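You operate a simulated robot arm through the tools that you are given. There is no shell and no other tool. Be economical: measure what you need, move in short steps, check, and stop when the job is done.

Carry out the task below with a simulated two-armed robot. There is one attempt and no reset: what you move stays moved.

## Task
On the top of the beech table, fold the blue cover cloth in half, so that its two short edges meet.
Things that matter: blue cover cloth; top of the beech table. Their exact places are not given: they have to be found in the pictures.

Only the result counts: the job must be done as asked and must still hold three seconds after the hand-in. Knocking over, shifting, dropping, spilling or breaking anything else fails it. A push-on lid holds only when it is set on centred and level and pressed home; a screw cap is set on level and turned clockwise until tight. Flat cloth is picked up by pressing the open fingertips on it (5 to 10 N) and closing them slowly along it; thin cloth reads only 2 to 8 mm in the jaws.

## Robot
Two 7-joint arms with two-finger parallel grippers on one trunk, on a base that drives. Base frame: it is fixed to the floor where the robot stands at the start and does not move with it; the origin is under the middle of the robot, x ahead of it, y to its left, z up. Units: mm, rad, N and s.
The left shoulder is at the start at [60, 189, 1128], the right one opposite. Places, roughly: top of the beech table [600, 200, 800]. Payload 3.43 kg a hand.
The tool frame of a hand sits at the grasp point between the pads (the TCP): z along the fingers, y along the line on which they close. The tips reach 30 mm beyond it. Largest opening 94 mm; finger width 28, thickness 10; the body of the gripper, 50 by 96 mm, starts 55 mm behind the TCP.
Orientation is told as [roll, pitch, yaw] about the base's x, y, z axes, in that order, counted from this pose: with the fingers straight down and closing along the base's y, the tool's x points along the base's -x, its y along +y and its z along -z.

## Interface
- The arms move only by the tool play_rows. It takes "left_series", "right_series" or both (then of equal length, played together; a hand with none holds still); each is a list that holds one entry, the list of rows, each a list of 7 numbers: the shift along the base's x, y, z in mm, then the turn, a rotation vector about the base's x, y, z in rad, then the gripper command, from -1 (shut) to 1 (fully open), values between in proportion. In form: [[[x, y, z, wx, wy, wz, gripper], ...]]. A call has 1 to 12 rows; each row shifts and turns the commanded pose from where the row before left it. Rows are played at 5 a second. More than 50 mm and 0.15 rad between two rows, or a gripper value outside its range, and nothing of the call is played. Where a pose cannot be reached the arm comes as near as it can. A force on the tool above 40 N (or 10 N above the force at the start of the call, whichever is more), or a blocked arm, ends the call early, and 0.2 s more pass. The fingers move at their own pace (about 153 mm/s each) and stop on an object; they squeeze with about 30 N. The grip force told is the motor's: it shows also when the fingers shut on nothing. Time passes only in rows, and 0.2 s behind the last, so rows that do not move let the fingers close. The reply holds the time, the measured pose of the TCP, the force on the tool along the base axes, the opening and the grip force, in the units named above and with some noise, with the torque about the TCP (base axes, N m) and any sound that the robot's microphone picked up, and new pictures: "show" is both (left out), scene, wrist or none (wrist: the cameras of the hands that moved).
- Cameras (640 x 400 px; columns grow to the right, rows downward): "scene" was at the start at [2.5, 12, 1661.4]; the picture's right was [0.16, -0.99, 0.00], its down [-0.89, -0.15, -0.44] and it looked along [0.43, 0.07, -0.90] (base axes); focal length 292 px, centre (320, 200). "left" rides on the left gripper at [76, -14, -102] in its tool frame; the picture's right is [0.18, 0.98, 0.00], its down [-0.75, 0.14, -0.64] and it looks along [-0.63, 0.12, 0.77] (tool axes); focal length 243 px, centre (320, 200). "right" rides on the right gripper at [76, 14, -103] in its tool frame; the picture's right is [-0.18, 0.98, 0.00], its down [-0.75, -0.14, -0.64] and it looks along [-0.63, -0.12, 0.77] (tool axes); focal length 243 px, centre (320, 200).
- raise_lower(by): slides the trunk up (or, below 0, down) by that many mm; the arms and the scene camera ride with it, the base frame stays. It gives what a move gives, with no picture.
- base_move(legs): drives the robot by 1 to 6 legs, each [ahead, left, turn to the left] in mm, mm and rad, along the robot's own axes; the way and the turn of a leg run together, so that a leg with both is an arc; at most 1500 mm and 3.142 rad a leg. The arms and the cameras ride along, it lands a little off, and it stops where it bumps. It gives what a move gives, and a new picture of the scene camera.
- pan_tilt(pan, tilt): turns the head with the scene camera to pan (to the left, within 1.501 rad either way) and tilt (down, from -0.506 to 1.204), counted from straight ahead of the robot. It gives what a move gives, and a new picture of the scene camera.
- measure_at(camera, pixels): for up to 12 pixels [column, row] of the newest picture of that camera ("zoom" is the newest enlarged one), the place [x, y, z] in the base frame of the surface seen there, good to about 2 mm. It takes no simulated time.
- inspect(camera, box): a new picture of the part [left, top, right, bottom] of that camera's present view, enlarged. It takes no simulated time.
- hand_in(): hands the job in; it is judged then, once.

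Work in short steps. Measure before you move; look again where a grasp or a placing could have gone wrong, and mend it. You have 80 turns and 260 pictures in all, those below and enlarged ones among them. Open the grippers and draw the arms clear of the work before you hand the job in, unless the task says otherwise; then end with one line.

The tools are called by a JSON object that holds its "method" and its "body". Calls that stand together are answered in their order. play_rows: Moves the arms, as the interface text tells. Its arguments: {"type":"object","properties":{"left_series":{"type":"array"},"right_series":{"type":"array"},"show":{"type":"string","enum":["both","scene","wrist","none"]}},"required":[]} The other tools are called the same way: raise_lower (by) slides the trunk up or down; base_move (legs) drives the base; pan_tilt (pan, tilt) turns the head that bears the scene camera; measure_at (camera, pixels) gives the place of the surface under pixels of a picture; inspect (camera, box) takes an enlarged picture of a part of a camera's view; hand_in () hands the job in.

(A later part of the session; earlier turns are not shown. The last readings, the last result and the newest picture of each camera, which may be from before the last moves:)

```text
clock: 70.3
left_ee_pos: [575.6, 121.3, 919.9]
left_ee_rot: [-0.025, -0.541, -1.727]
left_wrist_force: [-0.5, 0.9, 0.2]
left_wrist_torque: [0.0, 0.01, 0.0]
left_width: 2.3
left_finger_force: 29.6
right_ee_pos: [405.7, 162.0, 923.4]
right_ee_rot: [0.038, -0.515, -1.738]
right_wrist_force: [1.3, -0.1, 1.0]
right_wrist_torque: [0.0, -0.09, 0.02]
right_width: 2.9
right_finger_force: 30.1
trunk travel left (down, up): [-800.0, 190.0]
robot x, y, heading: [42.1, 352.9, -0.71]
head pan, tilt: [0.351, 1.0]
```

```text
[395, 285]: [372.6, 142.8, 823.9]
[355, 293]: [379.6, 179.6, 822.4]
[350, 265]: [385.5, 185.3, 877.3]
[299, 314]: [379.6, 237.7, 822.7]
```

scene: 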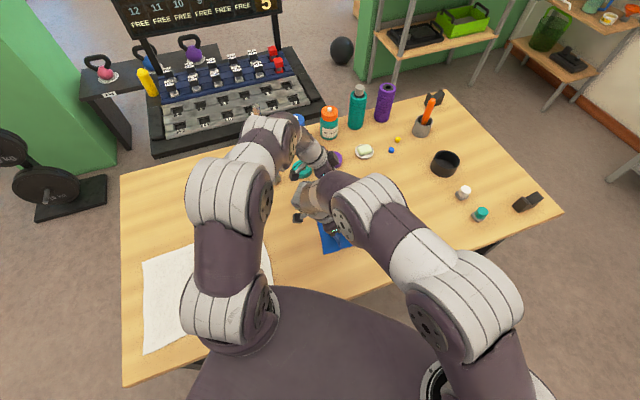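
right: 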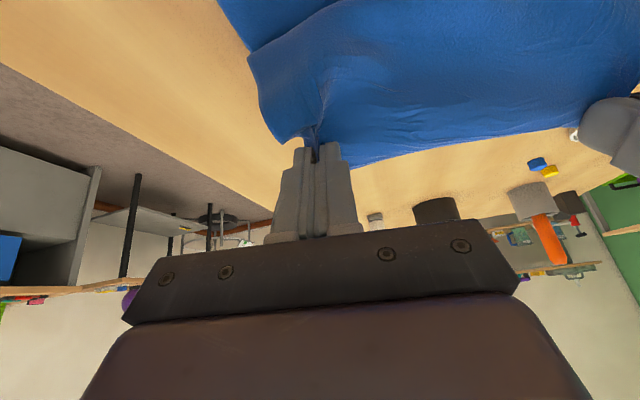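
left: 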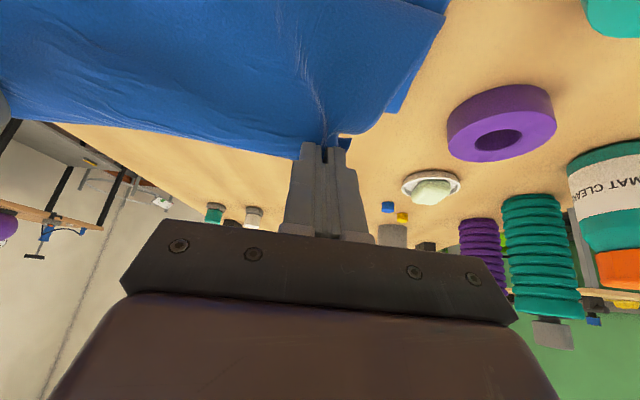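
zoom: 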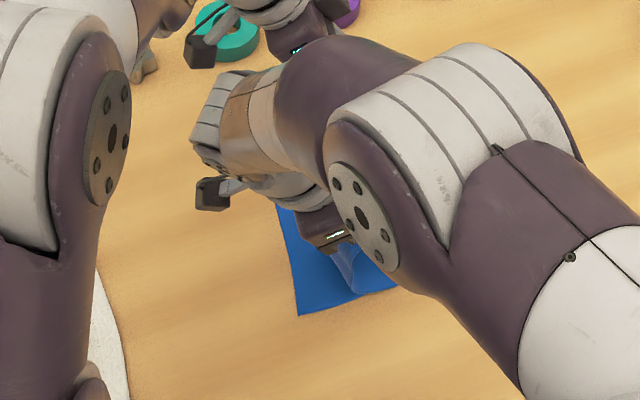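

The cloth leaves this pinch toward +y, so a belly about 45 mm wide stays ahead of the fingers; the crease itself is now close to right. I lower, let go here leaving a ~45 mm turned-back strip, and rise to regrasp its free edge with fingers closing across it.

{"method": "play_rows", "body": {"left_series": [[[0, 3, -15, 0, 0, 0, -1], [0, 3, -15, 0, 0, 0, -1], [0, 0, -8, 0, 0, 0, -1], [0, 0, 0, 0, 0, 0, -0.7], [0, 0, 0, 0, 0, 0, -0.5], [0, 4, 12, 0, 0, 0, -0.4], [0, 8, 25, 0, 0, 0, -0.4], [0, 0, 35, 0.138, -0.021, 0, -0.4], [0, 0, 30, 0.138, -0.021, 0, -0.15], [0, 0, 10, 0.138, -0.021, 0, -0.15], [0, 0, 0, 0.1, -0.015, 0, -0.15]]], "right_series": [[[0, 3, -15, 0, 0, 0, -1], [0, 3, -15, 0, 0, 0, -1], [0, 0, -8, 0, 0, 0, -1], [0, 0, 0, 0, 0, 0, -0.7], [0, 0, 0, 0, 0, 0, -0.5], [0, 4, 12, 0, 0, 0, -0.4], [0, 8, 25, 0, 0, 0, -0.4], [0, 0, 35, 0.138, -0.021, 0, -0.4], [0, 0, 30, 0.138, -0.021, 0, -0.15], [0, 0, 10, 0.138, -0.021, 0, -0.15], [0, 0, 0, 0.1, -0.015, 0, -0.15]]], "show": "none"}}

{"method": "play_rows", "body": {"left_series": [[[-9, 9, 2, 0, 0, 0.143, -0.15], [-9, 9, 2, 0, 0, 0.143, -0.15], [-9, 9, 2, 0, 0, 0.143, -0.15], [-9, 9, 2, 0, 0, 0.143, -0.15], [-9, 9, 2, 0, 0, 0.143, -0.15], [-9, 9, 0, 0, 0, 0.143, -0.15], [-9, 9, 0, 0, 0, 0.143, -0.15], [-9, 9, 0, 0, 0, 0.143, -0.15], [-9, 9, 0, 0, 0, 0.143, -0.15], [-9, 9, 0, 0, 0, 0.143, -0.15], [-9, 9, 0, 0, 0, 0.143, -0.15]]], "right_series": [[[-10, -13, 2, 0, 0, 0.143, -0.15], [-10, -13, 2, 0, 0, 0.143, -0.15], [-10, -13, 2, 0, 0, 0.143, -0.15], [-10, -13, 2, 0, 0, 0.143, -0.15], [-10, -13, 2, 0, 0, 0.143, -0.15], [-10, -13, 0, 0, 0, 0.143, -0.15], [-10, -13, 0, 0, 0, 0.143, -0.15], [-10, -13, 0, 0, 0, 0.143, -0.15], [-10, -13, 0, 0, 0, 0.143, -0.15], [-10, -13, 0, 0, 0, 0.143, -0.15], [-10, -13, 0, 0, 0, 0.143, -0.15]]]}}

{"method": "inspect", "body": {"camera": "scene", "box": [260, 160, 420, 280]}}

```text
clock: 72.7
left_ee_pos: [574.6, 138.5, 992.9]
left_ee_rot: [-0.03, -0.016, -1.725]
left_wrist_force: [-0.7, 0.0, -0.4]
left_wrist_torque: [0.01, 0.02, -0.08]
left_width: 40.0
left_finger_force: 0.0
right_ee_pos: [406.7, 177.4, 994.7]
right_ee_rot: [0.029, 0.008, -1.735]
right_wrist_force: [0.4, 0.0, -0.2]
right_wrist_torque: [0.02, 0.03, 0.02]
right_width: 39.9
right_finger_force: 0.1
trunk travel left (down, up): [-800.0, 190.0]
robot x, y, heading: [40.2, 349.3, -0.714]
head pan, tilt: [0.351, 1.0]
```

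```text
clock: 75.1
left_ee_pos: [474.9, 239.2, 1002.0]
left_ee_rot: [-0.03, -0.018, -0.149]
left_wrist_force: [-0.5, -0.6, -0.2]
left_wrist_torque: [0.01, 0.0, -0.01]
left_width: 40.0
left_finger_force: 0.0
right_ee_pos: [295.1, 36.3, 1006.3]
right_ee_rot: [0.029, 0.004, -0.162]
right_wrist_force: [0.5, 0.0, -0.2]
right_wrist_torque: [0.0, 0.0, -0.02]
right_width: 40.1
right_finger_force: 0.1
trunk travel left (down, up): [-800.0, 190.0]
robot x, y, heading: [41.2, 351.1, -0.707]
head pan, tilt: [0.351, 1.0]
```

scene: 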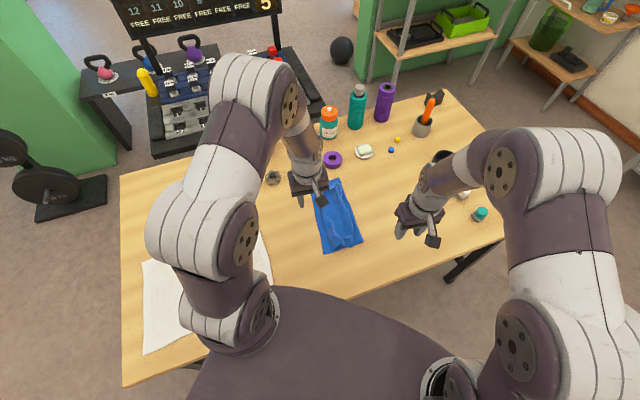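
right: 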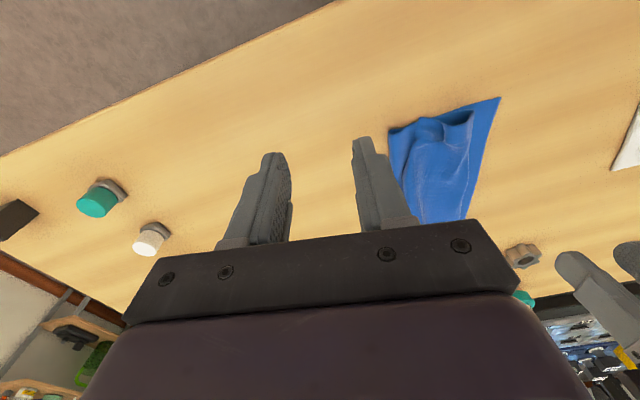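
left: 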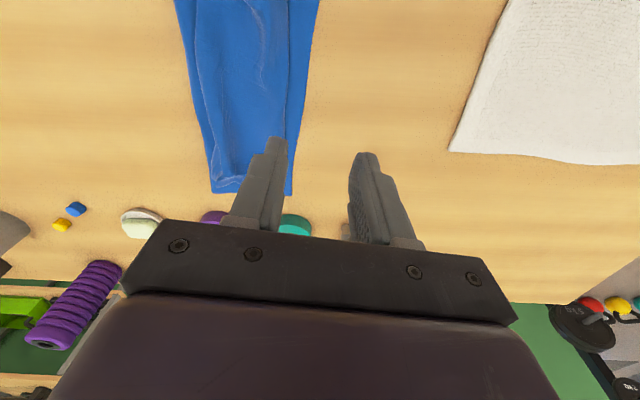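

```text
3.33 times, centred on (340, 220) of scene
```

zoom: 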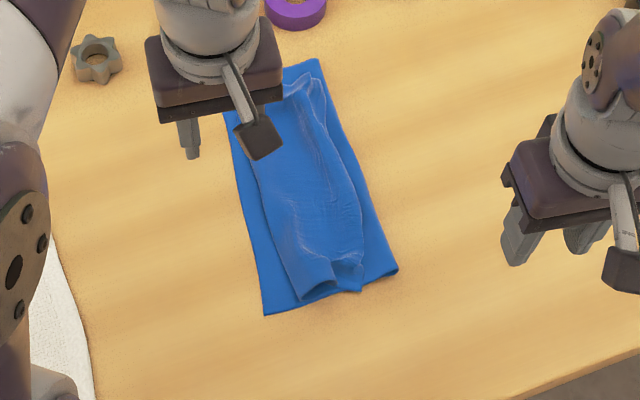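

A clear view: the top flap is turned back with its free edge along zoom (318,80)–(362,200)–(360,290). I measure edge, bend, crease and lower corners.

{"method": "measure_at", "body": {"camera": "zoom", "pixels": [[320, 80], [338, 135], [358, 185], [362, 240], [361, 291], [302, 298], [275, 230], [262, 185], [397, 270], [318, 60], [265, 314], [330, 287]]}}

{"method": "inspect", "body": {"camera": "right", "box": [370, 80, 530, 230]}}

{"method": "inspect", "body": {"camera": "left", "box": [150, 0, 350, 200]}}

```text
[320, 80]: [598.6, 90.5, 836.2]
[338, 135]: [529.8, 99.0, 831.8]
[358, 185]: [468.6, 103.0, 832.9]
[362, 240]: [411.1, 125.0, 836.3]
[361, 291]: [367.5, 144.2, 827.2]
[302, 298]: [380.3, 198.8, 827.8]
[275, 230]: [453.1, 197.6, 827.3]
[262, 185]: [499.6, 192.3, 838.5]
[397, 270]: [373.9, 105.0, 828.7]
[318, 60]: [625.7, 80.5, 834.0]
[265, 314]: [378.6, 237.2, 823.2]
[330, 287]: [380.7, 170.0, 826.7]
```

```text
2.67 times, centred on (450, 155) of right
```

zoom: 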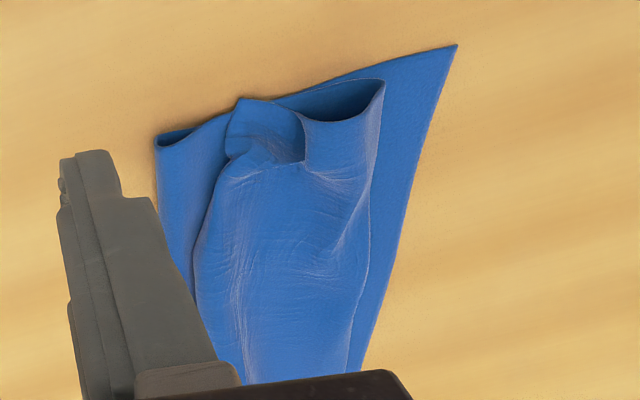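

```text
2.00 times, centred on (250, 100) of left
```

zoom: 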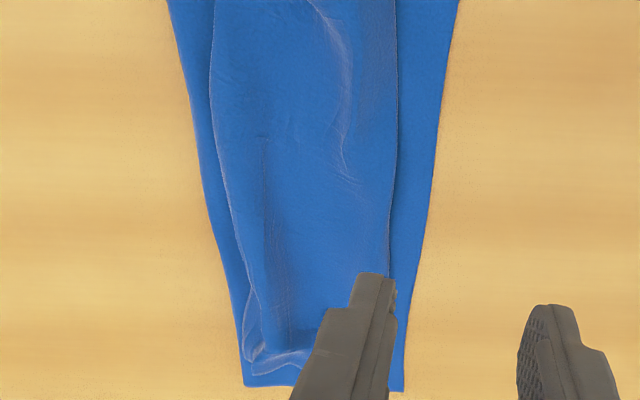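

A more robust plan: reopen the cloth, then pinch it along its midline and lift, so both halves hang together with their short edges meeting, and lay it down doubled. To reopen, I go over the turned-back flap near its free edge.

{"method": "play_rows", "body": {"left_series": [[[19, -25.8, -18, 0, 0, 0, -0.15], [19, -25.8, -18, 0, 0, 0, -0.15], [19, -25.8, -18, 0, 0, 0, -0.15], [19, -25.8, -18, 0, 0, 0, -0.15], [19, -25.8, -18, 0, 0, 0, -0.15], [0, 0, -22, 0, 0, 0, -0.15], [0, 0, -22, 0, 0, 0, -0.15], [0, 0, -8, 0, 0, 0, -0.15], [0, 0, 0, 0, 0, 0, -0.15]]], "right_series": [[[20, 20.8, -18, 0, 0, 0, -0.15], [20, 20.8, -18, 0, 0, 0, -0.15], [20, 20.8, -18, 0, 0, 0, -0.15], [20, 20.8, -18, 0, 0, 0, -0.15], [20, 20.8, -18, 0, 0, 0, -0.15], [0, 0, -22, 0, 0, 0, -0.15], [0, 0, -22, 0, 0, 0, -0.15], [0, 0, -12, 0, 0, 0, -0.15], [0, 0, 0, 0, 0, 0, -0.15]]], "show": "wrist"}}

```text
clock: 77.1
left_ee_pos: [571.0, 109.4, 861.0]
left_ee_rot: [-0.029, -0.019, -0.154]
left_wrist_force: [-0.4, 0.0, -0.2]
left_wrist_torque: [-0.02, 0.02, -0.02]
left_width: 39.7
left_finger_force: 0.0
right_ee_pos: [394.6, 139.9, 859.7]
right_ee_rot: [0.03, 0.006, -0.165]
right_wrist_force: [-0.8, -0.4, -0.1]
right_wrist_torque: [0.03, -0.02, -0.03]
right_width: 39.9
right_finger_force: 0.1
trunk travel left (down, up): [-800.0, 190.0]
robot x, y, heading: [37.9, 352.9, -0.714]
head pan, tilt: [0.351, 1.0]
```

right: 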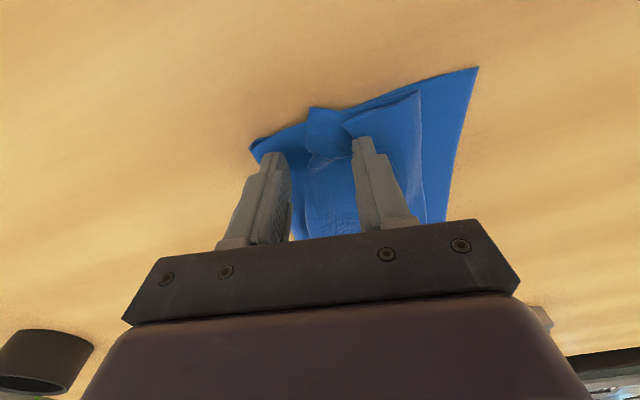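
left: 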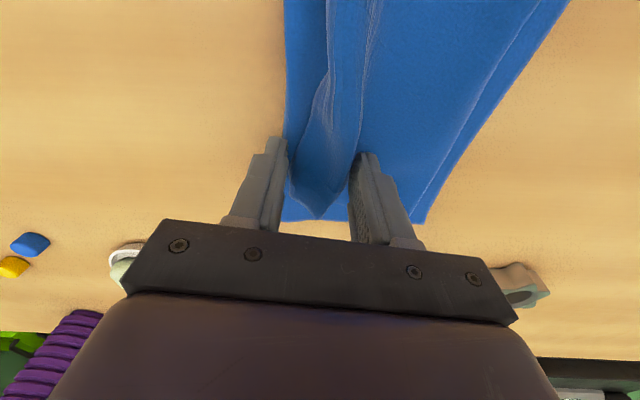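

Both straddle a raised hump of the flap. I close, lift, drive back 200 mm and lay the edge out to -y to reopen the cloth.

{"method": "play_rows", "body": {"left_series": [[[0, 0, 0, 0, 0, 0, -0.45], [0, 0, 0, 0, 0, 0, -0.75], [0, 0, 0, 0, 0, 0, -1], [0, 0, 0, 0, 0, 0, -1], [0, -4, 20, 0, 0, 0, -1], [0, -8, 30, 0, 0, 0, -1], [0, -8, 30, 0, 0, 0, -1], [0, 0, 0, 0, 0, 0, -1]]], "right_series": [[[0, 0, 0, 0, 0, 0, -0.45], [0, 0, 0, 0, 0, 0, -0.75], [0, 0, 0, 0, 0, 0, -1], [0, 0, 0, 0, 0, 0, -1], [0, -4, 20, 0, 0, 0, -1], [0, -8, 30, 0, 0, 0, -1], [0, -8, 30, 0, 0, 0, -1], [0, 0, 0, 0, 0, 0, -1]]], "show": "wrist"}}

{"method": "base_move", "body": {"legs": [[60, -76, 0], [60, -76, 0]]}}

{"method": "inspect", "body": {"camera": "scene", "box": [210, 140, 410, 290]}}

```text
clock: 78.9
left_ee_pos: [572.9, 88.7, 942.6]
left_ee_rot: [-0.031, -0.019, -0.153]
left_wrist_force: [-0.5, 0.3, 0.4]
left_wrist_torque: [0.01, -0.02, 0.02]
left_width: 2.5
left_finger_force: 29.8
right_ee_pos: [397.3, 118.5, 940.6]
right_ee_rot: [0.031, 0.005, -0.163]
right_wrist_force: [-0.6, 0.1, -1.0]
right_wrist_torque: [0.0, 0.02, 0.0]
right_width: 2.2
right_finger_force: 30.3
trunk travel left (down, up): [-800.0, 190.0]
robot x, y, heading: [41.7, 355.1, -0.714]
head pan, tilt: [0.351, 1.0]
```

right: 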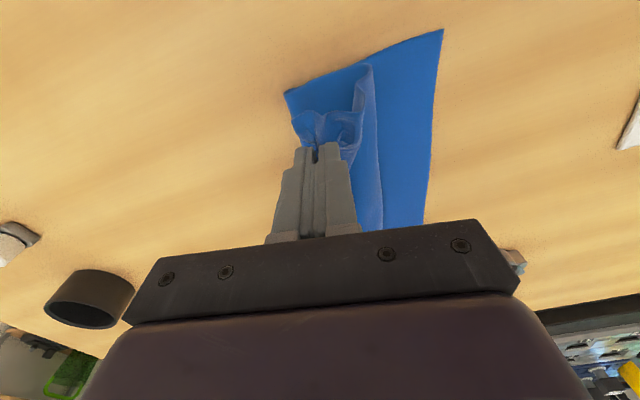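
left: 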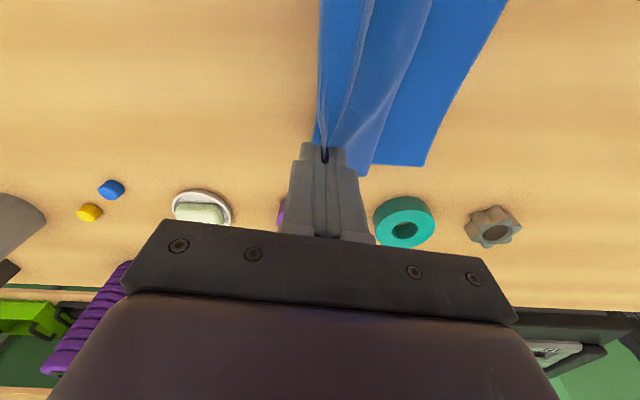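

```text
clock: 80.8
left_ee_pos: [563.9, -103.4, 942.3]
left_ee_rot: [-0.029, -0.021, -0.15]
left_wrist_force: [0.4, -0.2, -0.2]
left_wrist_torque: [0.03, 0.05, -0.03]
left_width: 2.0
left_finger_force: 30.2
right_ee_pos: [388.3, -74.3, 938.7]
right_ee_rot: [0.031, 0.004, -0.162]
right_wrist_force: [0.3, -0.4, -0.2]
right_wrist_torque: [0.02, 0.0, 0.0]
right_width: 2.3
right_finger_force: 30.1
trunk travel left (down, up): [-800.0, 190.0]
robot x, y, heading: [34.3, 159.9, -0.712]
head pan, tilt: [0.351, 1.0]
```

scene: 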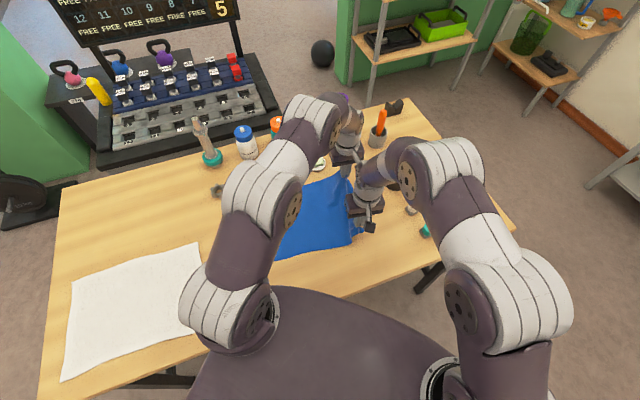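

```text
2.67 times, centred on (310, 215) of scene
```

zoom: 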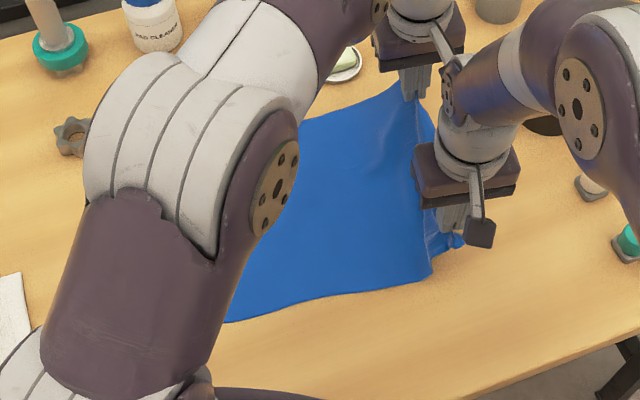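

The cloth is open and hanging from the hands. I lower it outward, release, and draw the hands up and away for a clear look.

{"method": "play_rows", "body": {"left_series": [[[0, -6, -20, 0, 0, 0, -1], [0, -6, -22, 0, 0, 0, -1], [0, -6, -20, 0, 0, 0, -1], [0, -4, -14, 0, 0, 0, -1], [0, -4, -4, 0, 0, 0, -1], [0, 0, 0, 0, 0, 0, -0.6], [0, 0, 0, 0, 0, 0, 0], [0, 0, 15, 0, 0, 0, 0.1], [0, 0, 40, 0, 0, 0, 0.1], [-20, 30, 30, 0, 0, 0, 0.1], [-30, 30, 10, 0, 0, 0, 0.1], [-30, 35, 0, 0, 0, 0, 0.1]]], "right_series": [[[0, -3, -20, 0, 0, 0, -1], [0, -3, -22, 0, 0, 0, -1], [0, -3, -20, 0, 0, 0, -1], [0, -3, -14, 0, 0, 0, -1], [0, -3, -1, 0, 0, 0, -1], [0, 0, 0, 0, 0, 0, -0.6], [0, 0, 0, 0, 0, 0, 0], [0, 0, 15, 0, 0, 0, 0.1], [0, 0, 40, 0, 0, 0, 0.1], [-30, -25, 30, 0, 0, 0, 0.1], [-35, -25, 10, 0, 0, 0, 0.1], [-35, -25, 0, 0, 0, 0, 0.1]]]}}

{"method": "inspect", "body": {"camera": "scene", "box": [210, 140, 410, 290]}}

```text
clock: 83.4
left_ee_pos: [482.4, -33.4, 958.7]
left_ee_rot: [-0.031, -0.021, -0.151]
left_wrist_force: [-0.7, -0.4, 1.1]
left_wrist_torque: [-0.06, -0.02, -0.01]
left_width: 51.7
left_finger_force: 0.1
right_ee_pos: [282.9, -163.2, 960.3]
right_ee_rot: [0.03, 0.004, -0.162]
right_wrist_force: [0.5, 0.9, -0.4]
right_wrist_torque: [-0.02, -0.01, 0.01]
right_width: 51.6
right_finger_force: 0.1
trunk travel left (down, up): [-800.0, 190.0]
robot x, y, heading: [31.4, 157.9, -0.711]
head pan, tilt: [0.351, 1.0]
```

scene: 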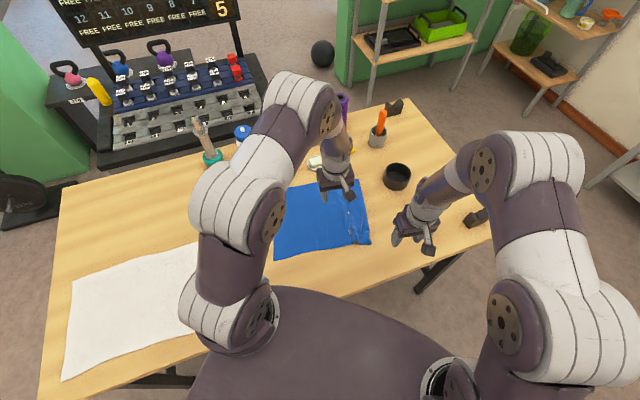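
right: 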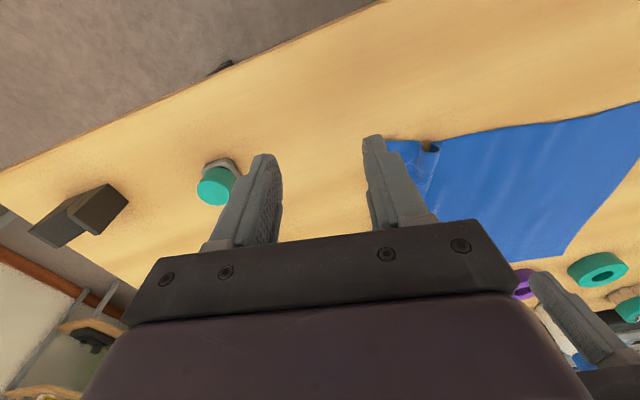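
left: 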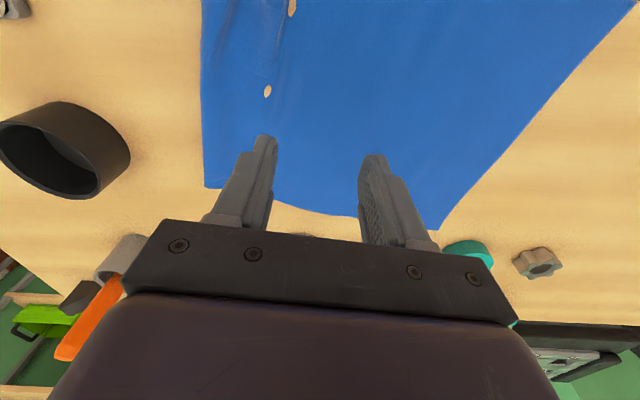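

```text
2.67 times, centred on (310, 215) of scene
```

zoom: 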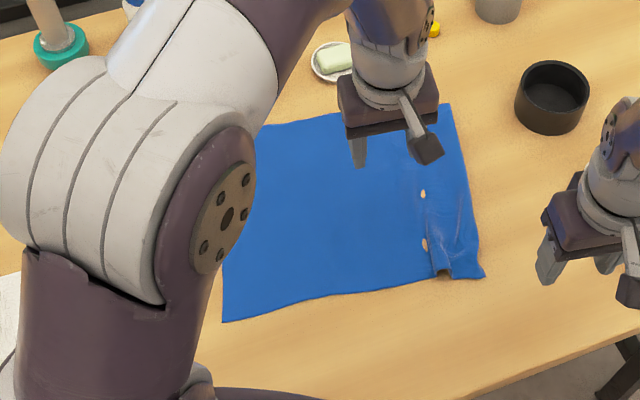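

Open again and quite flat, with a small ridge at the near right. I measure all corners.

{"method": "measure_at", "body": {"camera": "zoom", "pixels": [[450, 105], [484, 276], [465, 185], [224, 321], [300, 302], [430, 278], [262, 125], [440, 270]]}}

{"method": "measure_at", "body": {"camera": "left", "pixels": [[206, 186], [434, 226], [635, 5], [320, 210]]}}

{"method": "inspect", "body": {"camera": "right", "box": [380, 90, 640, 270]}}

```text
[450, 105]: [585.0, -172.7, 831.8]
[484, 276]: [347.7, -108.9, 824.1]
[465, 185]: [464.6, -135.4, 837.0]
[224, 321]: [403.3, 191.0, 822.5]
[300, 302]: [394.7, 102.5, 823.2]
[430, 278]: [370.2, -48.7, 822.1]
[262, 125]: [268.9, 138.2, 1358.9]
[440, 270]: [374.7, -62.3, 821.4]
```

```text
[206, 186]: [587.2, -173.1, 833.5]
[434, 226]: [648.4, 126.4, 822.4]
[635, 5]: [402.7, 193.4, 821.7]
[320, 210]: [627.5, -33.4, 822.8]
```

```text
2.22 times, centred on (510, 180) of right
```

zoom: 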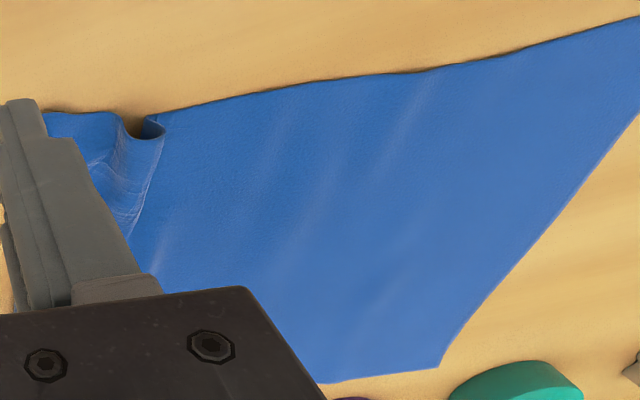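

Corners are now (403,192), (648,126), (586,-173), (348,-109); taken from the flat left edge, the midline runs from (372,21) to (617,-45). I place both hands over it, closing across the midline, and go down to just above contact.

{"method": "play_rows", "body": {"left_series": [[[19.6, -0.4, -11.8, 0, 0, -0.022, -0.15], [19.6, -0.4, -11.8, 0, 0, -0.022, -0.15], [19.6, -0.4, -11.8, 0, 0, -0.022, -0.15], [19.6, -0.4, -11.8, 0, 0, -0.022, -0.15], [19.6, -0.4, -11.8, 0, 0, -0.022, -0.15], [0, 0, 0, 0, 0, 0, -0.15], [0, 0, -20, 0, 0, 0, -0.15], [0, 0, -17, 0, 0, 0, -0.15], [0, 0, -5, 0, 0, 0, -0.15], [0, 0, 0, 0, 0, 0, -0.15]]], "right_series": [[[25.2, 34.8, -12, 0, 0, -0.02, -0.15], [25.2, 34.8, -12, 0, 0, -0.02, -0.15], [25.2, 34.8, -12, 0, 0, -0.02, -0.15], [25.2, 34.8, -12, 0, 0, -0.02, -0.15], [25.2, 34.8, -12, 0, 0, -0.02, -0.15], [0, 0, 0, 0, 0, 0, -0.15], [0, 0, -20, 0, 0, 0, -0.15], [0, 0, -17, 0, 0, 0, -0.15], [0, 0, -5, 0, 0, 0, -0.15], [0, 0, 0, 0, 0, 0, -0.15]]], "show": "wrist"}}

```text
clock: 85.6
left_ee_pos: [581.2, -37.0, 855.9]
left_ee_rot: [-0.03, -0.019, -0.263]
left_wrist_force: [0.7, 0.5, -0.8]
left_wrist_torque: [-0.02, -0.03, 0.0]
left_width: 40.0
left_finger_force: 0.1
right_ee_pos: [413.0, 11.5, 855.8]
right_ee_rot: [0.028, 0.006, -0.265]
right_wrist_force: [0.5, -0.5, 0.9]
right_wrist_torque: [0.0, 0.03, 0.0]
right_width: 40.2
right_finger_force: 0.0
trunk travel left (down, up): [-800.0, 190.0]
robot x, y, heading: [29.2, 160.0, -0.709]
head pan, tilt: [0.351, 1.0]
```

right: 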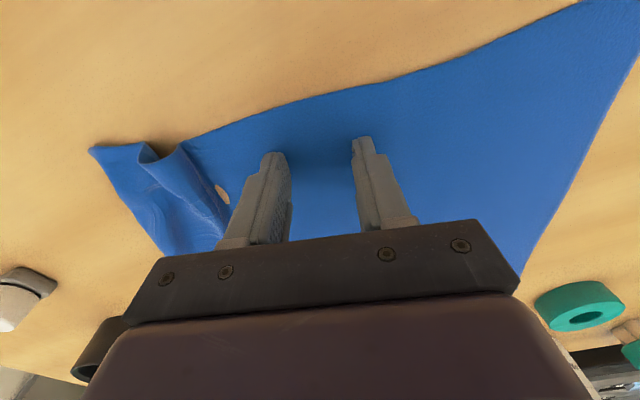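
left: 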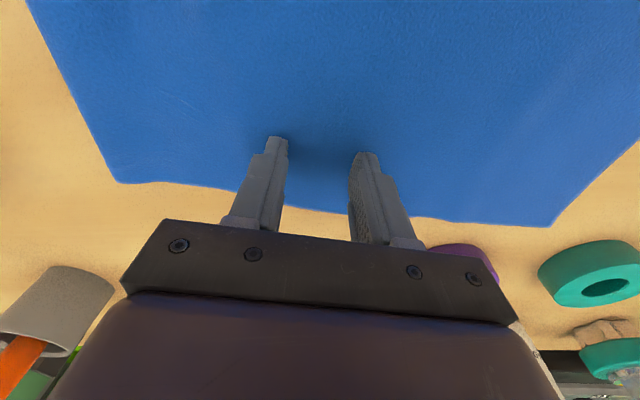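

Both hands sit over the midline. I press down step by step.

{"method": "play_rows", "body": {"left_series": [[[0, 0, -2, 0, 0, 0, -0.15], [0, 0, -1.2, 0, 0, 0, -0.15], [0, 0, -0.8, 0, 0, 0, -0.15], [0, 0, 0, 0, 0, 0, -0.15]]], "right_series": [[[0, 0, -2, 0, 0, 0, -0.15], [0, 0, -1.2, 0, 0, 0, -0.15], [0, 0, -0.8, 0, 0, 0, -0.15], [0, 0, 0, 0, 0, 0, -0.15]]], "show": "none"}}

```text
clock: 86.6
left_ee_pos: [583.2, -36.9, 852.9]
left_ee_rot: [-0.03, -0.019, -0.262]
left_wrist_force: [0.3, 0.1, -0.5]
left_wrist_torque: [0.01, 0.01, -0.05]
left_width: 39.7
left_finger_force: 0.0
right_ee_pos: [412.8, 11.9, 852.4]
right_ee_rot: [0.03, 0.005, -0.263]
right_wrist_force: [0.9, 0.2, 1.5]
right_wrist_torque: [-0.03, 0.02, 0.01]
right_width: 40.0
right_finger_force: 0.0
trunk travel left (down, up): [-800.0, 190.0]
robot x, y, heading: [32.0, 160.9, -0.709]
head pan, tilt: [0.351, 1.0]
```

{"method": "play_rows", "body": {"left_series": [[[0, 0, -1, 0, 0, 0, -0.15], [0, 0, -0.8, 0, 0, 0, -0.15], [0, 0, 0, 0, 0, 0, -0.15]]], "right_series": [[[0, 0, -0.8, 0, 0, 0, -0.15], [0, 0, -0.6, 0, 0, 0, -0.15], [0, 0, 0, 0, 0, 0, -0.15]]], "show": "none"}}

```text
clock: 87.4
left_ee_pos: [580.4, -37.4, 852.2]
left_ee_rot: [-0.032, -0.024, -0.261]
left_wrist_force: [1.8, -0.2, 14.7]
left_wrist_torque: [0.48, -0.02, -0.09]
left_width: 40.1
left_finger_force: 0.6
right_ee_pos: [412.7, 12.1, 852.7]
right_ee_rot: [0.03, 0.004, -0.261]
right_wrist_force: [2.0, 0.3, 5.9]
right_wrist_torque: [-0.17, 0.02, 0.03]
right_width: 39.3
right_finger_force: 0.1
trunk travel left (down, up): [-800.0, 190.0]
robot x, y, heading: [33.5, 160.0, -0.71]
head pan, tilt: [0.351, 1.0]
```

Left presses 14.7 N (eased 0.4 mm), right 5.9 N (0.3 mm more). Now both close slowly.

{"method": "play_rows", "body": {"left_series": [[[0, 0, 0.4, 0, 0, 0, -0.15], [0, 0, 0, 0, 0, 0, -0.25], [0, 0, 0, 0, 0, 0, -0.35], [0, 0, 0, 0, 0, 0, -0.45], [0, 0, 0, 0, 0, 0, -0.55], [0, 0, 0, 0, 0, 0, -0.65], [0, 0, 0, 0, 0, 0, -0.75], [0, 0, 0, 0, 0, 0, -0.85], [0, 0, 0, 0, 0, 0, -0.95], [0, 0, 0, 0, 0, 0, -1], [0, 0, 0, 0, 0, 0, -1], [0, 0, 5, 0, 0, 0, -1]]], "right_series": [[[0, 0, -0.3, 0, 0, 0, -0.15], [0, 0, 0, 0, 0, 0, -0.25], [0, 0, 0, 0, 0, 0, -0.35], [0, 0, 0, 0, 0, 0, -0.45], [0, 0, 0, 0, 0, 0, -0.55], [0, 0, 0, 0, 0, 0, -0.65], [0, 0, 0, 0, 0, 0, -0.75], [0, 0, 0, 0, 0, 0, -0.85], [0, 0, 0, 0, 0, 0, -0.95], [0, 0, 0, 0, 0, 0, -1], [0, 0, 0, 0, 0, 0, -1], [0, 0, 5, 0, 0, 0, -1]]], "show": "wrist"}}

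```text
clock: 90.0
left_ee_pos: [581.6, -35.9, 856.2]
left_ee_rot: [-0.03, -0.019, -0.26]
left_wrist_force: [0.4, 0.2, -0.4]
left_wrist_torque: [0.02, -0.01, 0.01]
left_width: 0.0
left_finger_force: 30.1
right_ee_pos: [412.1, 11.2, 854.2]
right_ee_rot: [0.028, 0.008, -0.263]
right_wrist_force: [0.4, 0.3, 0.2]
right_wrist_torque: [0.03, 0.03, -0.02]
right_width: 2.1
right_finger_force: 29.6
trunk travel left (down, up): [-800.0, 190.0]
robot x, y, heading: [26.3, 159.5, -0.708]
head pan, tilt: [0.351, 1.0]
```

right: 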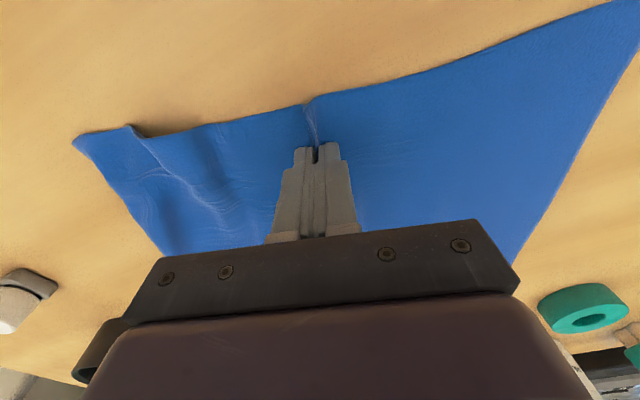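
left: 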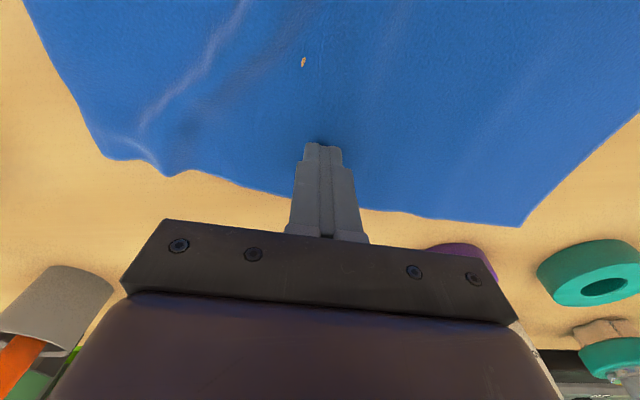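

Right holds (2.1 mm) but left slipped off (0.0). I reopen the left 50 mm, press again, and recheck where the far corners are.

{"method": "measure_at", "body": {"camera": "left", "pixels": [[522, 225], [106, 158], [172, 175], [400, 211]]}}

{"method": "play_rows", "body": {"left_series": [[[0, 0, 6, 0, 0, 0, -0.5], [0, 0, 0, 0, 0, 0, 0.06], [0, 0, 0, 0, 0, 0, 0.06], [0, 0, -5, 0, 0, 0, 0.06], [0, 0, -4, 0, 0, 0, 0.06], [0, 0, -1.5, 0, 0, 0, 0.06], [0, 0, 0, 0, 0, 0, 0.06]]], "show": "none"}}

```text
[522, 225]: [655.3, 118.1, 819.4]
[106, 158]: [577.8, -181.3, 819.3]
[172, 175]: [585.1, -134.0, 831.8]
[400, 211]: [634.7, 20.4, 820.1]
```

```text
clock: 91.6
left_ee_pos: [581.2, -37.2, 852.9]
left_ee_rot: [-0.031, -0.021, -0.261]
left_wrist_force: [0.1, 1.1, 5.0]
left_wrist_torque: [0.18, 0.06, 0.0]
left_width: 50.1
left_finger_force: 0.3
right_ee_pos: [413.2, 11.6, 856.3]
right_ee_rot: [0.028, 0.005, -0.264]
right_wrist_force: [-0.8, -0.3, 0.3]
right_wrist_torque: [0.0, -0.02, -0.03]
right_width: 2.3
right_finger_force: 29.8
trunk travel left (down, up): [-800.0, 190.0]
robot x, y, heading: [29.4, 159.9, -0.707]
head pan, tilt: [0.351, 1.0]
```

Left's slight roll (-0.03) makes the fingers press unevenly, which explains the slip. I level it, shift 4 mm onto the midline and press again.

{"method": "play_rows", "body": {"left_series": [[[0, -4, 2, 0.03, 0.02, 0, 0.06], [0, 0, -1.5, 0, 0, 0, 0.06], [0, 0, -0.5, 0, 0, 0, 0.06], [0, 0, -0.3, 0, 0, 0, 0.06], [0, 0, 0, 0, 0, 0, 0.06]]], "show": "none"}}

```text
clock: 92.8
left_ee_pos: [580.3, -39.3, 851.7]
left_ee_rot: [-0.008, 0.008, -0.261]
left_wrist_force: [-0.9, 0.5, 7.2]
left_wrist_torque: [0.27, -0.05, 0.05]
left_width: 50.0
left_finger_force: 0.4
right_ee_pos: [412.4, 12.4, 855.4]
right_ee_rot: [0.027, 0.004, -0.264]
right_wrist_force: [-0.2, 0.3, -0.7]
right_wrist_torque: [-0.01, 0.01, -0.01]
right_width: 2.0
right_finger_force: 30.4
trunk travel left (down, up): [-800.0, 190.0]
robot x, y, heading: [28.9, 157.2, -0.711]
head pan, tilt: [0.351, 1.0]
```

The load is still on the +y finger; I roll another 0.025 rad, press a touch more and then close slowly.

{"method": "play_rows", "body": {"left_series": [[[0, 0, 0, 0.025, 0, 0, 0.06], [0, 0, -0.5, 0, 0, 0, 0.06], [0, 0, 0, 0, 0, 0, -0.06], [0, 0, 0, 0, 0, 0, -0.18], [0, 0, 0, 0, 0, 0, -0.3], [0, 0, 0, 0, 0, 0, -0.42], [0, 0, 0, 0, 0, 0, -0.54], [0, 0, 0, 0, 0, 0, -0.66], [0, 0, 0, 0, 0, 0, -0.78], [0, 0, 0, 0, 0, 0, -0.9], [0, 0, 0, 0, 0, 0, -1], [0, 0, 0, 0, 0, 0, -1]]], "show": "wrist"}}

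```text
clock: 95.4
left_ee_pos: [581.7, -39.8, 851.2]
left_ee_rot: [0.017, 0.014, -0.261]
left_wrist_force: [-0.7, -0.5, 8.4]
left_wrist_torque: [-0.06, -0.1, -0.02]
left_width: 2.5
left_finger_force: 29.8
right_ee_pos: [412.4, 11.6, 855.3]
right_ee_rot: [0.03, 0.002, -0.263]
right_wrist_force: [0.3, -1.0, 0.7]
right_wrist_torque: [-0.02, 0.01, -0.02]
right_width: 2.5
right_finger_force: 29.9
trunk travel left (down, up): [-800.0, 190.0]
robot x, y, heading: [30.9, 160.5, -0.709]
head pan, tilt: [0.351, 1.0]
```

left: 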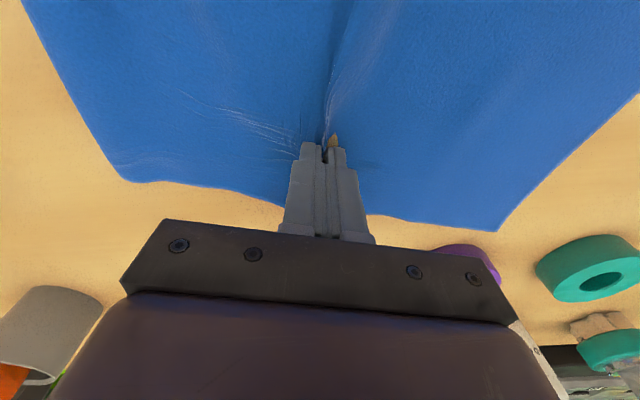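

Both now hold the midline ridge (2.5 mm each). I lift straight up so the halves hang together.

{"method": "play_rows", "body": {"left_series": [[[0, 0, 12, 0, 0, 0, -1], [0, 0, 18, 0, 0, 0, -1], [0, 0, 18, 0, 0, 0, -1], [0, 0, 18, 0, 0, 0, -1], [0, 0, 18, 0, 0, 0, -1], [0, 0, 18, 0, 0, 0, -1], [0, 0, 18, 0, 0, 0, -1], [0, 0, 18, 0, 0, 0, -1], [0, 0, 18, 0, 0, 0, -1], [0, 0, 18, 0, 0, 0, -1], [0, 0, 12, 0, 0, 0, -1], [0, 0, 0, 0, 0, 0, -1]]], "right_series": [[[0, 0, 8, 0, 0, 0, -1], [0, 0, 18, 0, 0, 0, -1], [0, 0, 18, 0, 0, 0, -1], [0, 0, 18, 0, 0, 0, -1], [0, 0, 18, 0, 0, 0, -1], [0, 0, 18, 0, 0, 0, -1], [0, 0, 18, 0, 0, 0, -1], [0, 0, 18, 0, 0, 0, -1], [0, 0, 18, 0, 0, 0, -1], [0, 0, 18, 0, 0, 0, -1], [0, 0, 12, 0, 0, 0, -1], [0, 0, 0, 0, 0, 0, -1]]]}}

{"method": "inspect", "body": {"camera": "scene", "box": [210, 130, 410, 290]}}

```text
clock: 98.0
left_ee_pos: [580.4, -40.9, 1035.8]
left_ee_rot: [0.017, 0.012, -0.261]
left_wrist_force: [0.4, -0.5, -0.7]
left_wrist_torque: [-0.01, 0.01, 0.04]
left_width: 2.2
left_finger_force: 29.6
right_ee_pos: [414.9, 11.0, 1039.6]
right_ee_rot: [0.025, 0.005, -0.265]
right_wrist_force: [0.1, -0.3, -0.1]
right_wrist_torque: [0.02, 0.01, -0.04]
right_width: 2.2
right_finger_force: 30.3
trunk travel left (down, up): [-800.0, 190.0]
robot x, y, heading: [33.8, 160.6, -0.71]
head pan, tilt: [0.351, 1.0]
```

scene: 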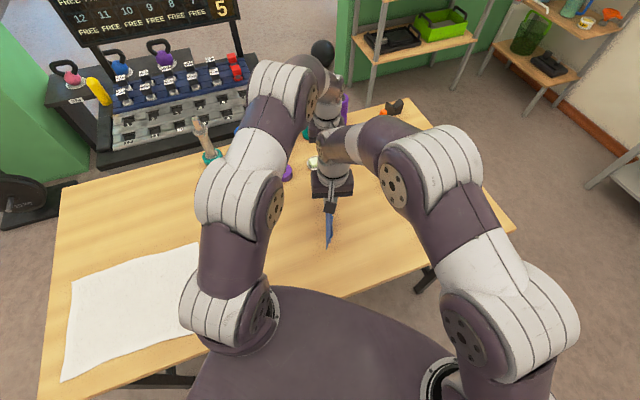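
right: 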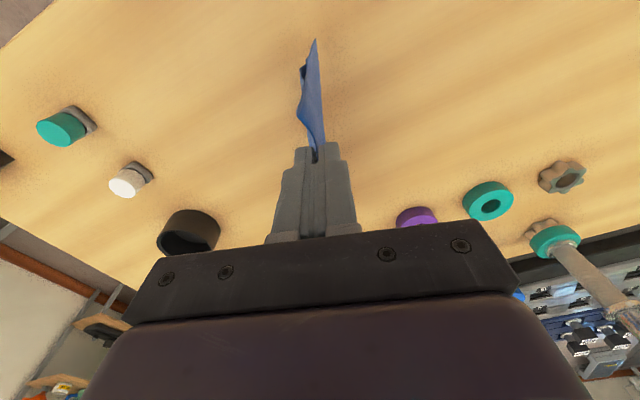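
left: 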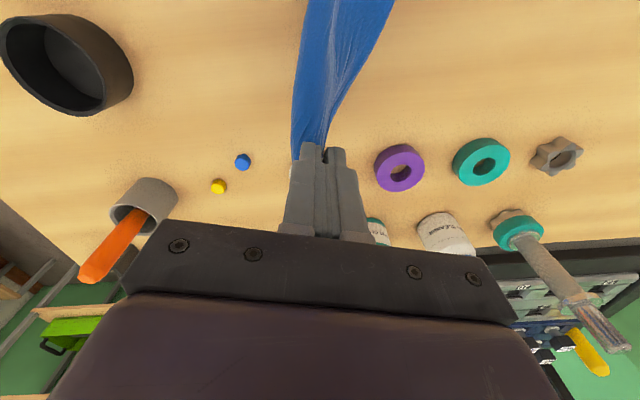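

```text
2.50 times, centred on (310, 210) of scene
```

zoom: 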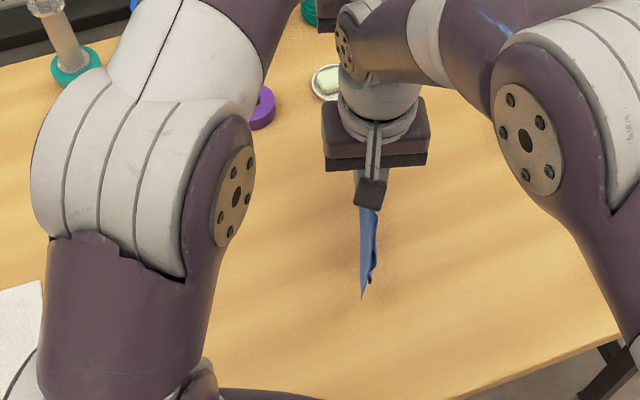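

The two halves hang down together. I look at the bottom edges up close.

{"method": "inspect", "body": {"camera": "right", "box": [260, 20, 380, 170]}}

{"method": "inspect", "body": {"camera": "left", "box": [250, 0, 430, 160]}}

{"method": "measure_at", "body": {"camera": "right", "pixels": [[314, 42], [302, 70], [301, 100], [318, 90]]}}

{"method": "measure_at", "body": {"camera": "left", "pixels": [[306, 5], [390, 5], [350, 20], [295, 120], [345, 100], [330, 5]]}}

```text
2.67 times, centred on (320, 95) of right
```

zoom: 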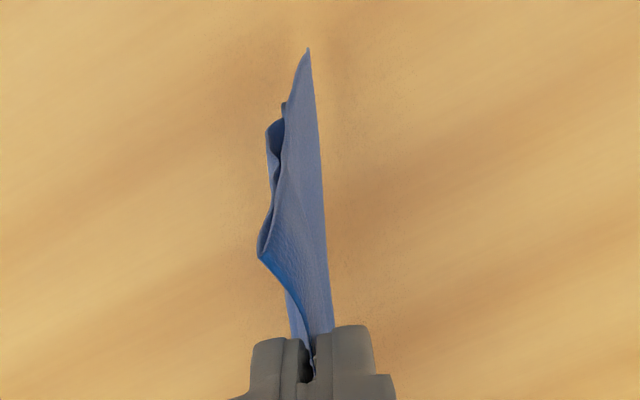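

```text
2.50 times, centred on (340, 80) of left
```

zoom: 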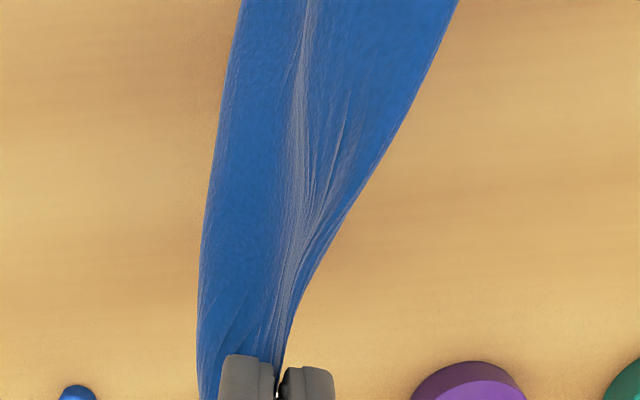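

```text
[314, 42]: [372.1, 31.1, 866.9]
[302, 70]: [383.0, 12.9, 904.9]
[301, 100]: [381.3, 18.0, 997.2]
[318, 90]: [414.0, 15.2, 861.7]
```

```text
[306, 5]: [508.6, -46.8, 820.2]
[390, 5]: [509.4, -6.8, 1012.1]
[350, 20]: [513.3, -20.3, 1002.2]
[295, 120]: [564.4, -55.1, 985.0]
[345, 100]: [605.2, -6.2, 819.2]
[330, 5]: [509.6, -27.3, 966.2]
```

The halves hang well; only the -y half's near corner is a bit curled, so I'll lay the fold toward +y with that layer on top. I drive 80 mm, bring the hands back 50 mm and lower until the edges almost touch, then lay the doubled cloth down along an arc.

{"method": "base_move", "body": {"legs": [[-52, 60.6, 0]]}}

{"method": "play_rows", "body": {"left_series": [[[0, -13, 0, 0, 0, 0, -1], [0, -13, 0, 0, 0, 0, -1], [0, -12, 0, 0, 0, 0, -1], [0, -12, 0, 0, 0, 0, -1], [0, 0, 0, 0, 0, 0, -1], [0, 0, 0, 0, 0, 0, -1], [0, 0, -14, 0, 0, 0, -1], [0, 0, -14, 0, 0, 0, -1], [0, 0, 0, 0, 0, 0, -1]]], "right_series": [[[0, -13, 0, 0, 0, 0, -1], [0, -13, 0, 0, 0, 0, -1], [0, -12, 0, 0, 0, 0, -1], [0, -12, 0, 0, 0, 0, -1], [0, 0, 0, 0, 0, 0, -1], [0, 0, 0, 0, 0, 0, -1], [0, 0, -14, 0, 0, 0, -1], [0, 0, -14, 0, 0, 0, -1], [0, 0, 0, 0, 0, 0, -1]]], "show": "none"}}

{"method": "play_rows", "body": {"left_series": [[[5.2, 19.3, -2, 0, 0, 0, -1], [5.2, 19.3, -3, 0, 0, 0, -1], [5.2, 19.3, -7, 0, 0, 0, -1], [5.2, 19.3, -10, 0, 0, 0, -1], [3.9, 14.5, -11, 0, 0, 0, -1], [3.9, 14.5, -13, 0, 0, 0, -1], [2.6, 9.7, -12, 0, 0, 0, -1], [2.6, 9.7, -13, 0, 0, 0, -1], [2.1, 7.7, -14, 0, 0, 0, -1], [1.8, 6.8, -15, 0, 0, 0, -1], [1.3, 4.8, -20, 0, 0, 0, -1], [1, 3.9, -16, 0, 0, 0, -1]]], "right_series": [[[5.2, 19.3, -2, 0, 0, 0, -1], [5.2, 19.3, -3, 0, 0, 0, -1], [5.2, 19.3, -7, 0, 0, 0, -1], [5.2, 19.3, -10, 0, 0, 0, -1], [3.9, 14.5, -11, 0, 0, 0, -1], [3.9, 14.5, -13, 0, 0, 0, -1], [2.6, 9.7, -12, 0, 0, 0, -1], [2.6, 9.7, -13, 0, 0, 0, -1], [2.1, 7.7, -14, 0, 0, 0, -1], [1.8, 6.8, -15, 0, 0, 0, -1], [1.3, 4.8, -20, 0, 0, 0, -1], [1, 3.9, -20, 0, 0, 0, -1]]]}}

{"method": "inspect", "body": {"camera": "scene", "box": [230, 140, 430, 290]}}

```text
clock: 99.1
left_ee_pos: [582.8, 37.4, 1036.3]
left_ee_rot: [0.018, 0.013, -0.261]
left_wrist_force: [0.0, -1.5, 0.5]
left_wrist_torque: [-0.01, -0.04, 0.03]
left_width: 2.3
left_finger_force: 29.9
right_ee_pos: [413.1, 88.5, 1038.3]
right_ee_rot: [0.03, 0.006, -0.264]
right_wrist_force: [-0.6, 0.4, -0.6]
right_wrist_torque: [0.02, -0.03, 0.04]
right_width: 1.9
right_finger_force: 30.1
trunk travel left (down, up): [-800.0, 190.0]
robot x, y, heading: [29.4, 238.3, -0.707]
head pan, tilt: [0.351, 1.0]
```

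scene: 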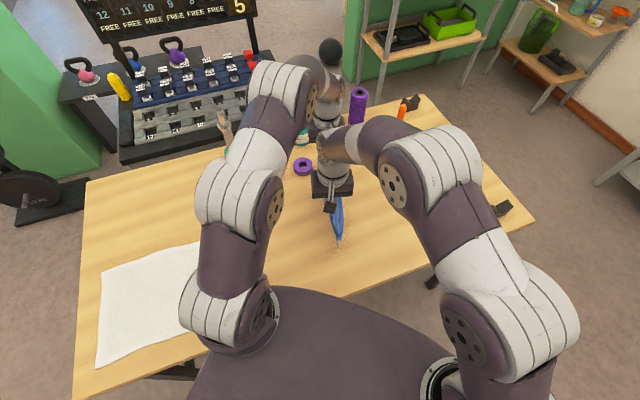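

```text
clock: 101.1
left_ee_pos: [581.8, -13.8, 1010.4]
left_ee_rot: [0.017, 0.013, -0.262]
left_wrist_force: [0.0, -0.1, 0.7]
left_wrist_torque: [0.02, -0.03, 0.03]
left_width: 2.1
left_finger_force: 29.8
right_ee_pos: [414.6, 40.6, 1011.5]
right_ee_rot: [0.031, 0.004, -0.264]
right_wrist_force: [-0.1, -0.7, 0.4]
right_wrist_torque: [-0.01, -0.02, 0.0]
right_width: 2.4
right_finger_force: 29.8
trunk travel left (down, up): [-800.0, 190.0]
robot x, y, heading: [30.1, 239.6, -0.711]
head pan, tilt: [0.351, 1.0]
```

```text
clock: 103.7
left_ee_pos: [621.0, 136.5, 872.4]
left_ee_rot: [0.017, 0.014, -0.263]
left_wrist_force: [0.6, 0.1, 0.6]
left_wrist_torque: [-0.04, 0.04, -0.04]
left_width: 2.3
left_finger_force: 30.3
right_ee_pos: [455.9, 187.1, 870.2]
right_ee_rot: [0.032, 0.007, -0.264]
right_wrist_force: [-0.4, -0.6, -0.3]
right_wrist_torque: [0.0, 0.02, 0.03]
right_width: 2.1
right_finger_force: 29.8
trunk travel left (down, up): [-800.0, 190.0]
robot x, y, heading: [27.1, 236.7, -0.712]
head pan, tilt: [0.351, 1.0]
```

scene: 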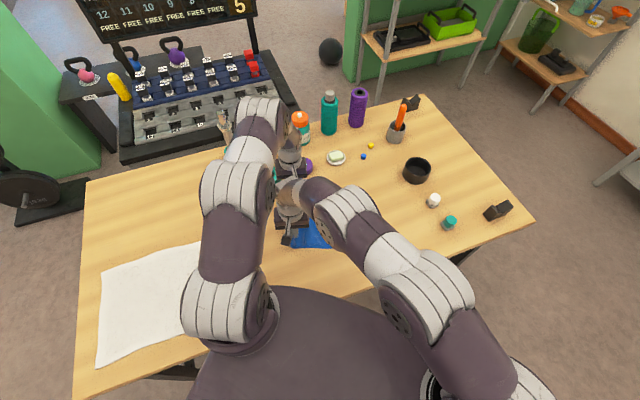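
right: 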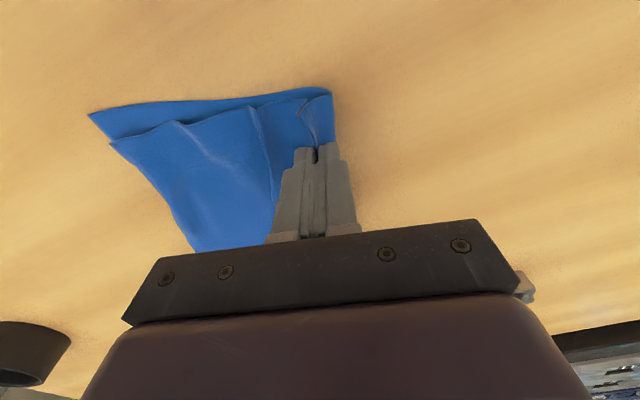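
left: 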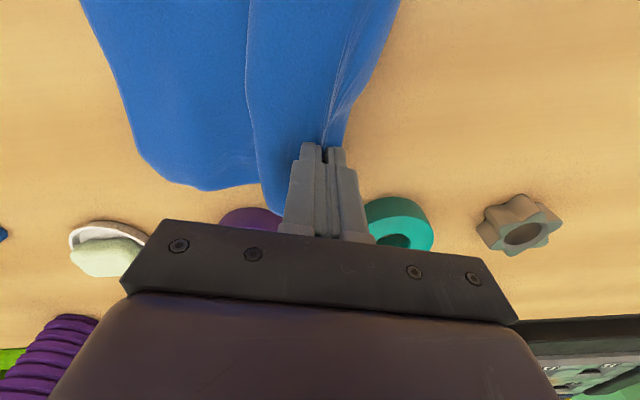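

```text
2.67 times, centred on (330, 215) of scene
5 turns are left
```

zoom: 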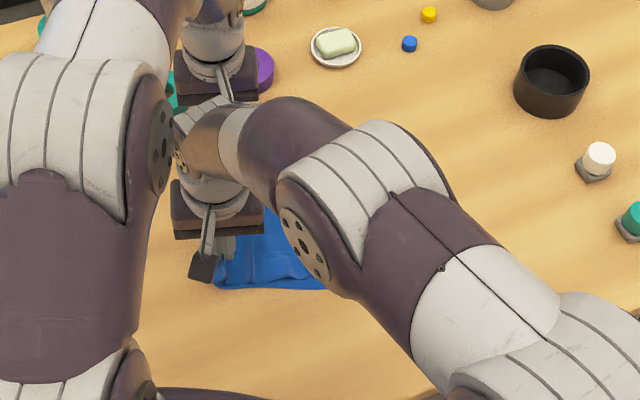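

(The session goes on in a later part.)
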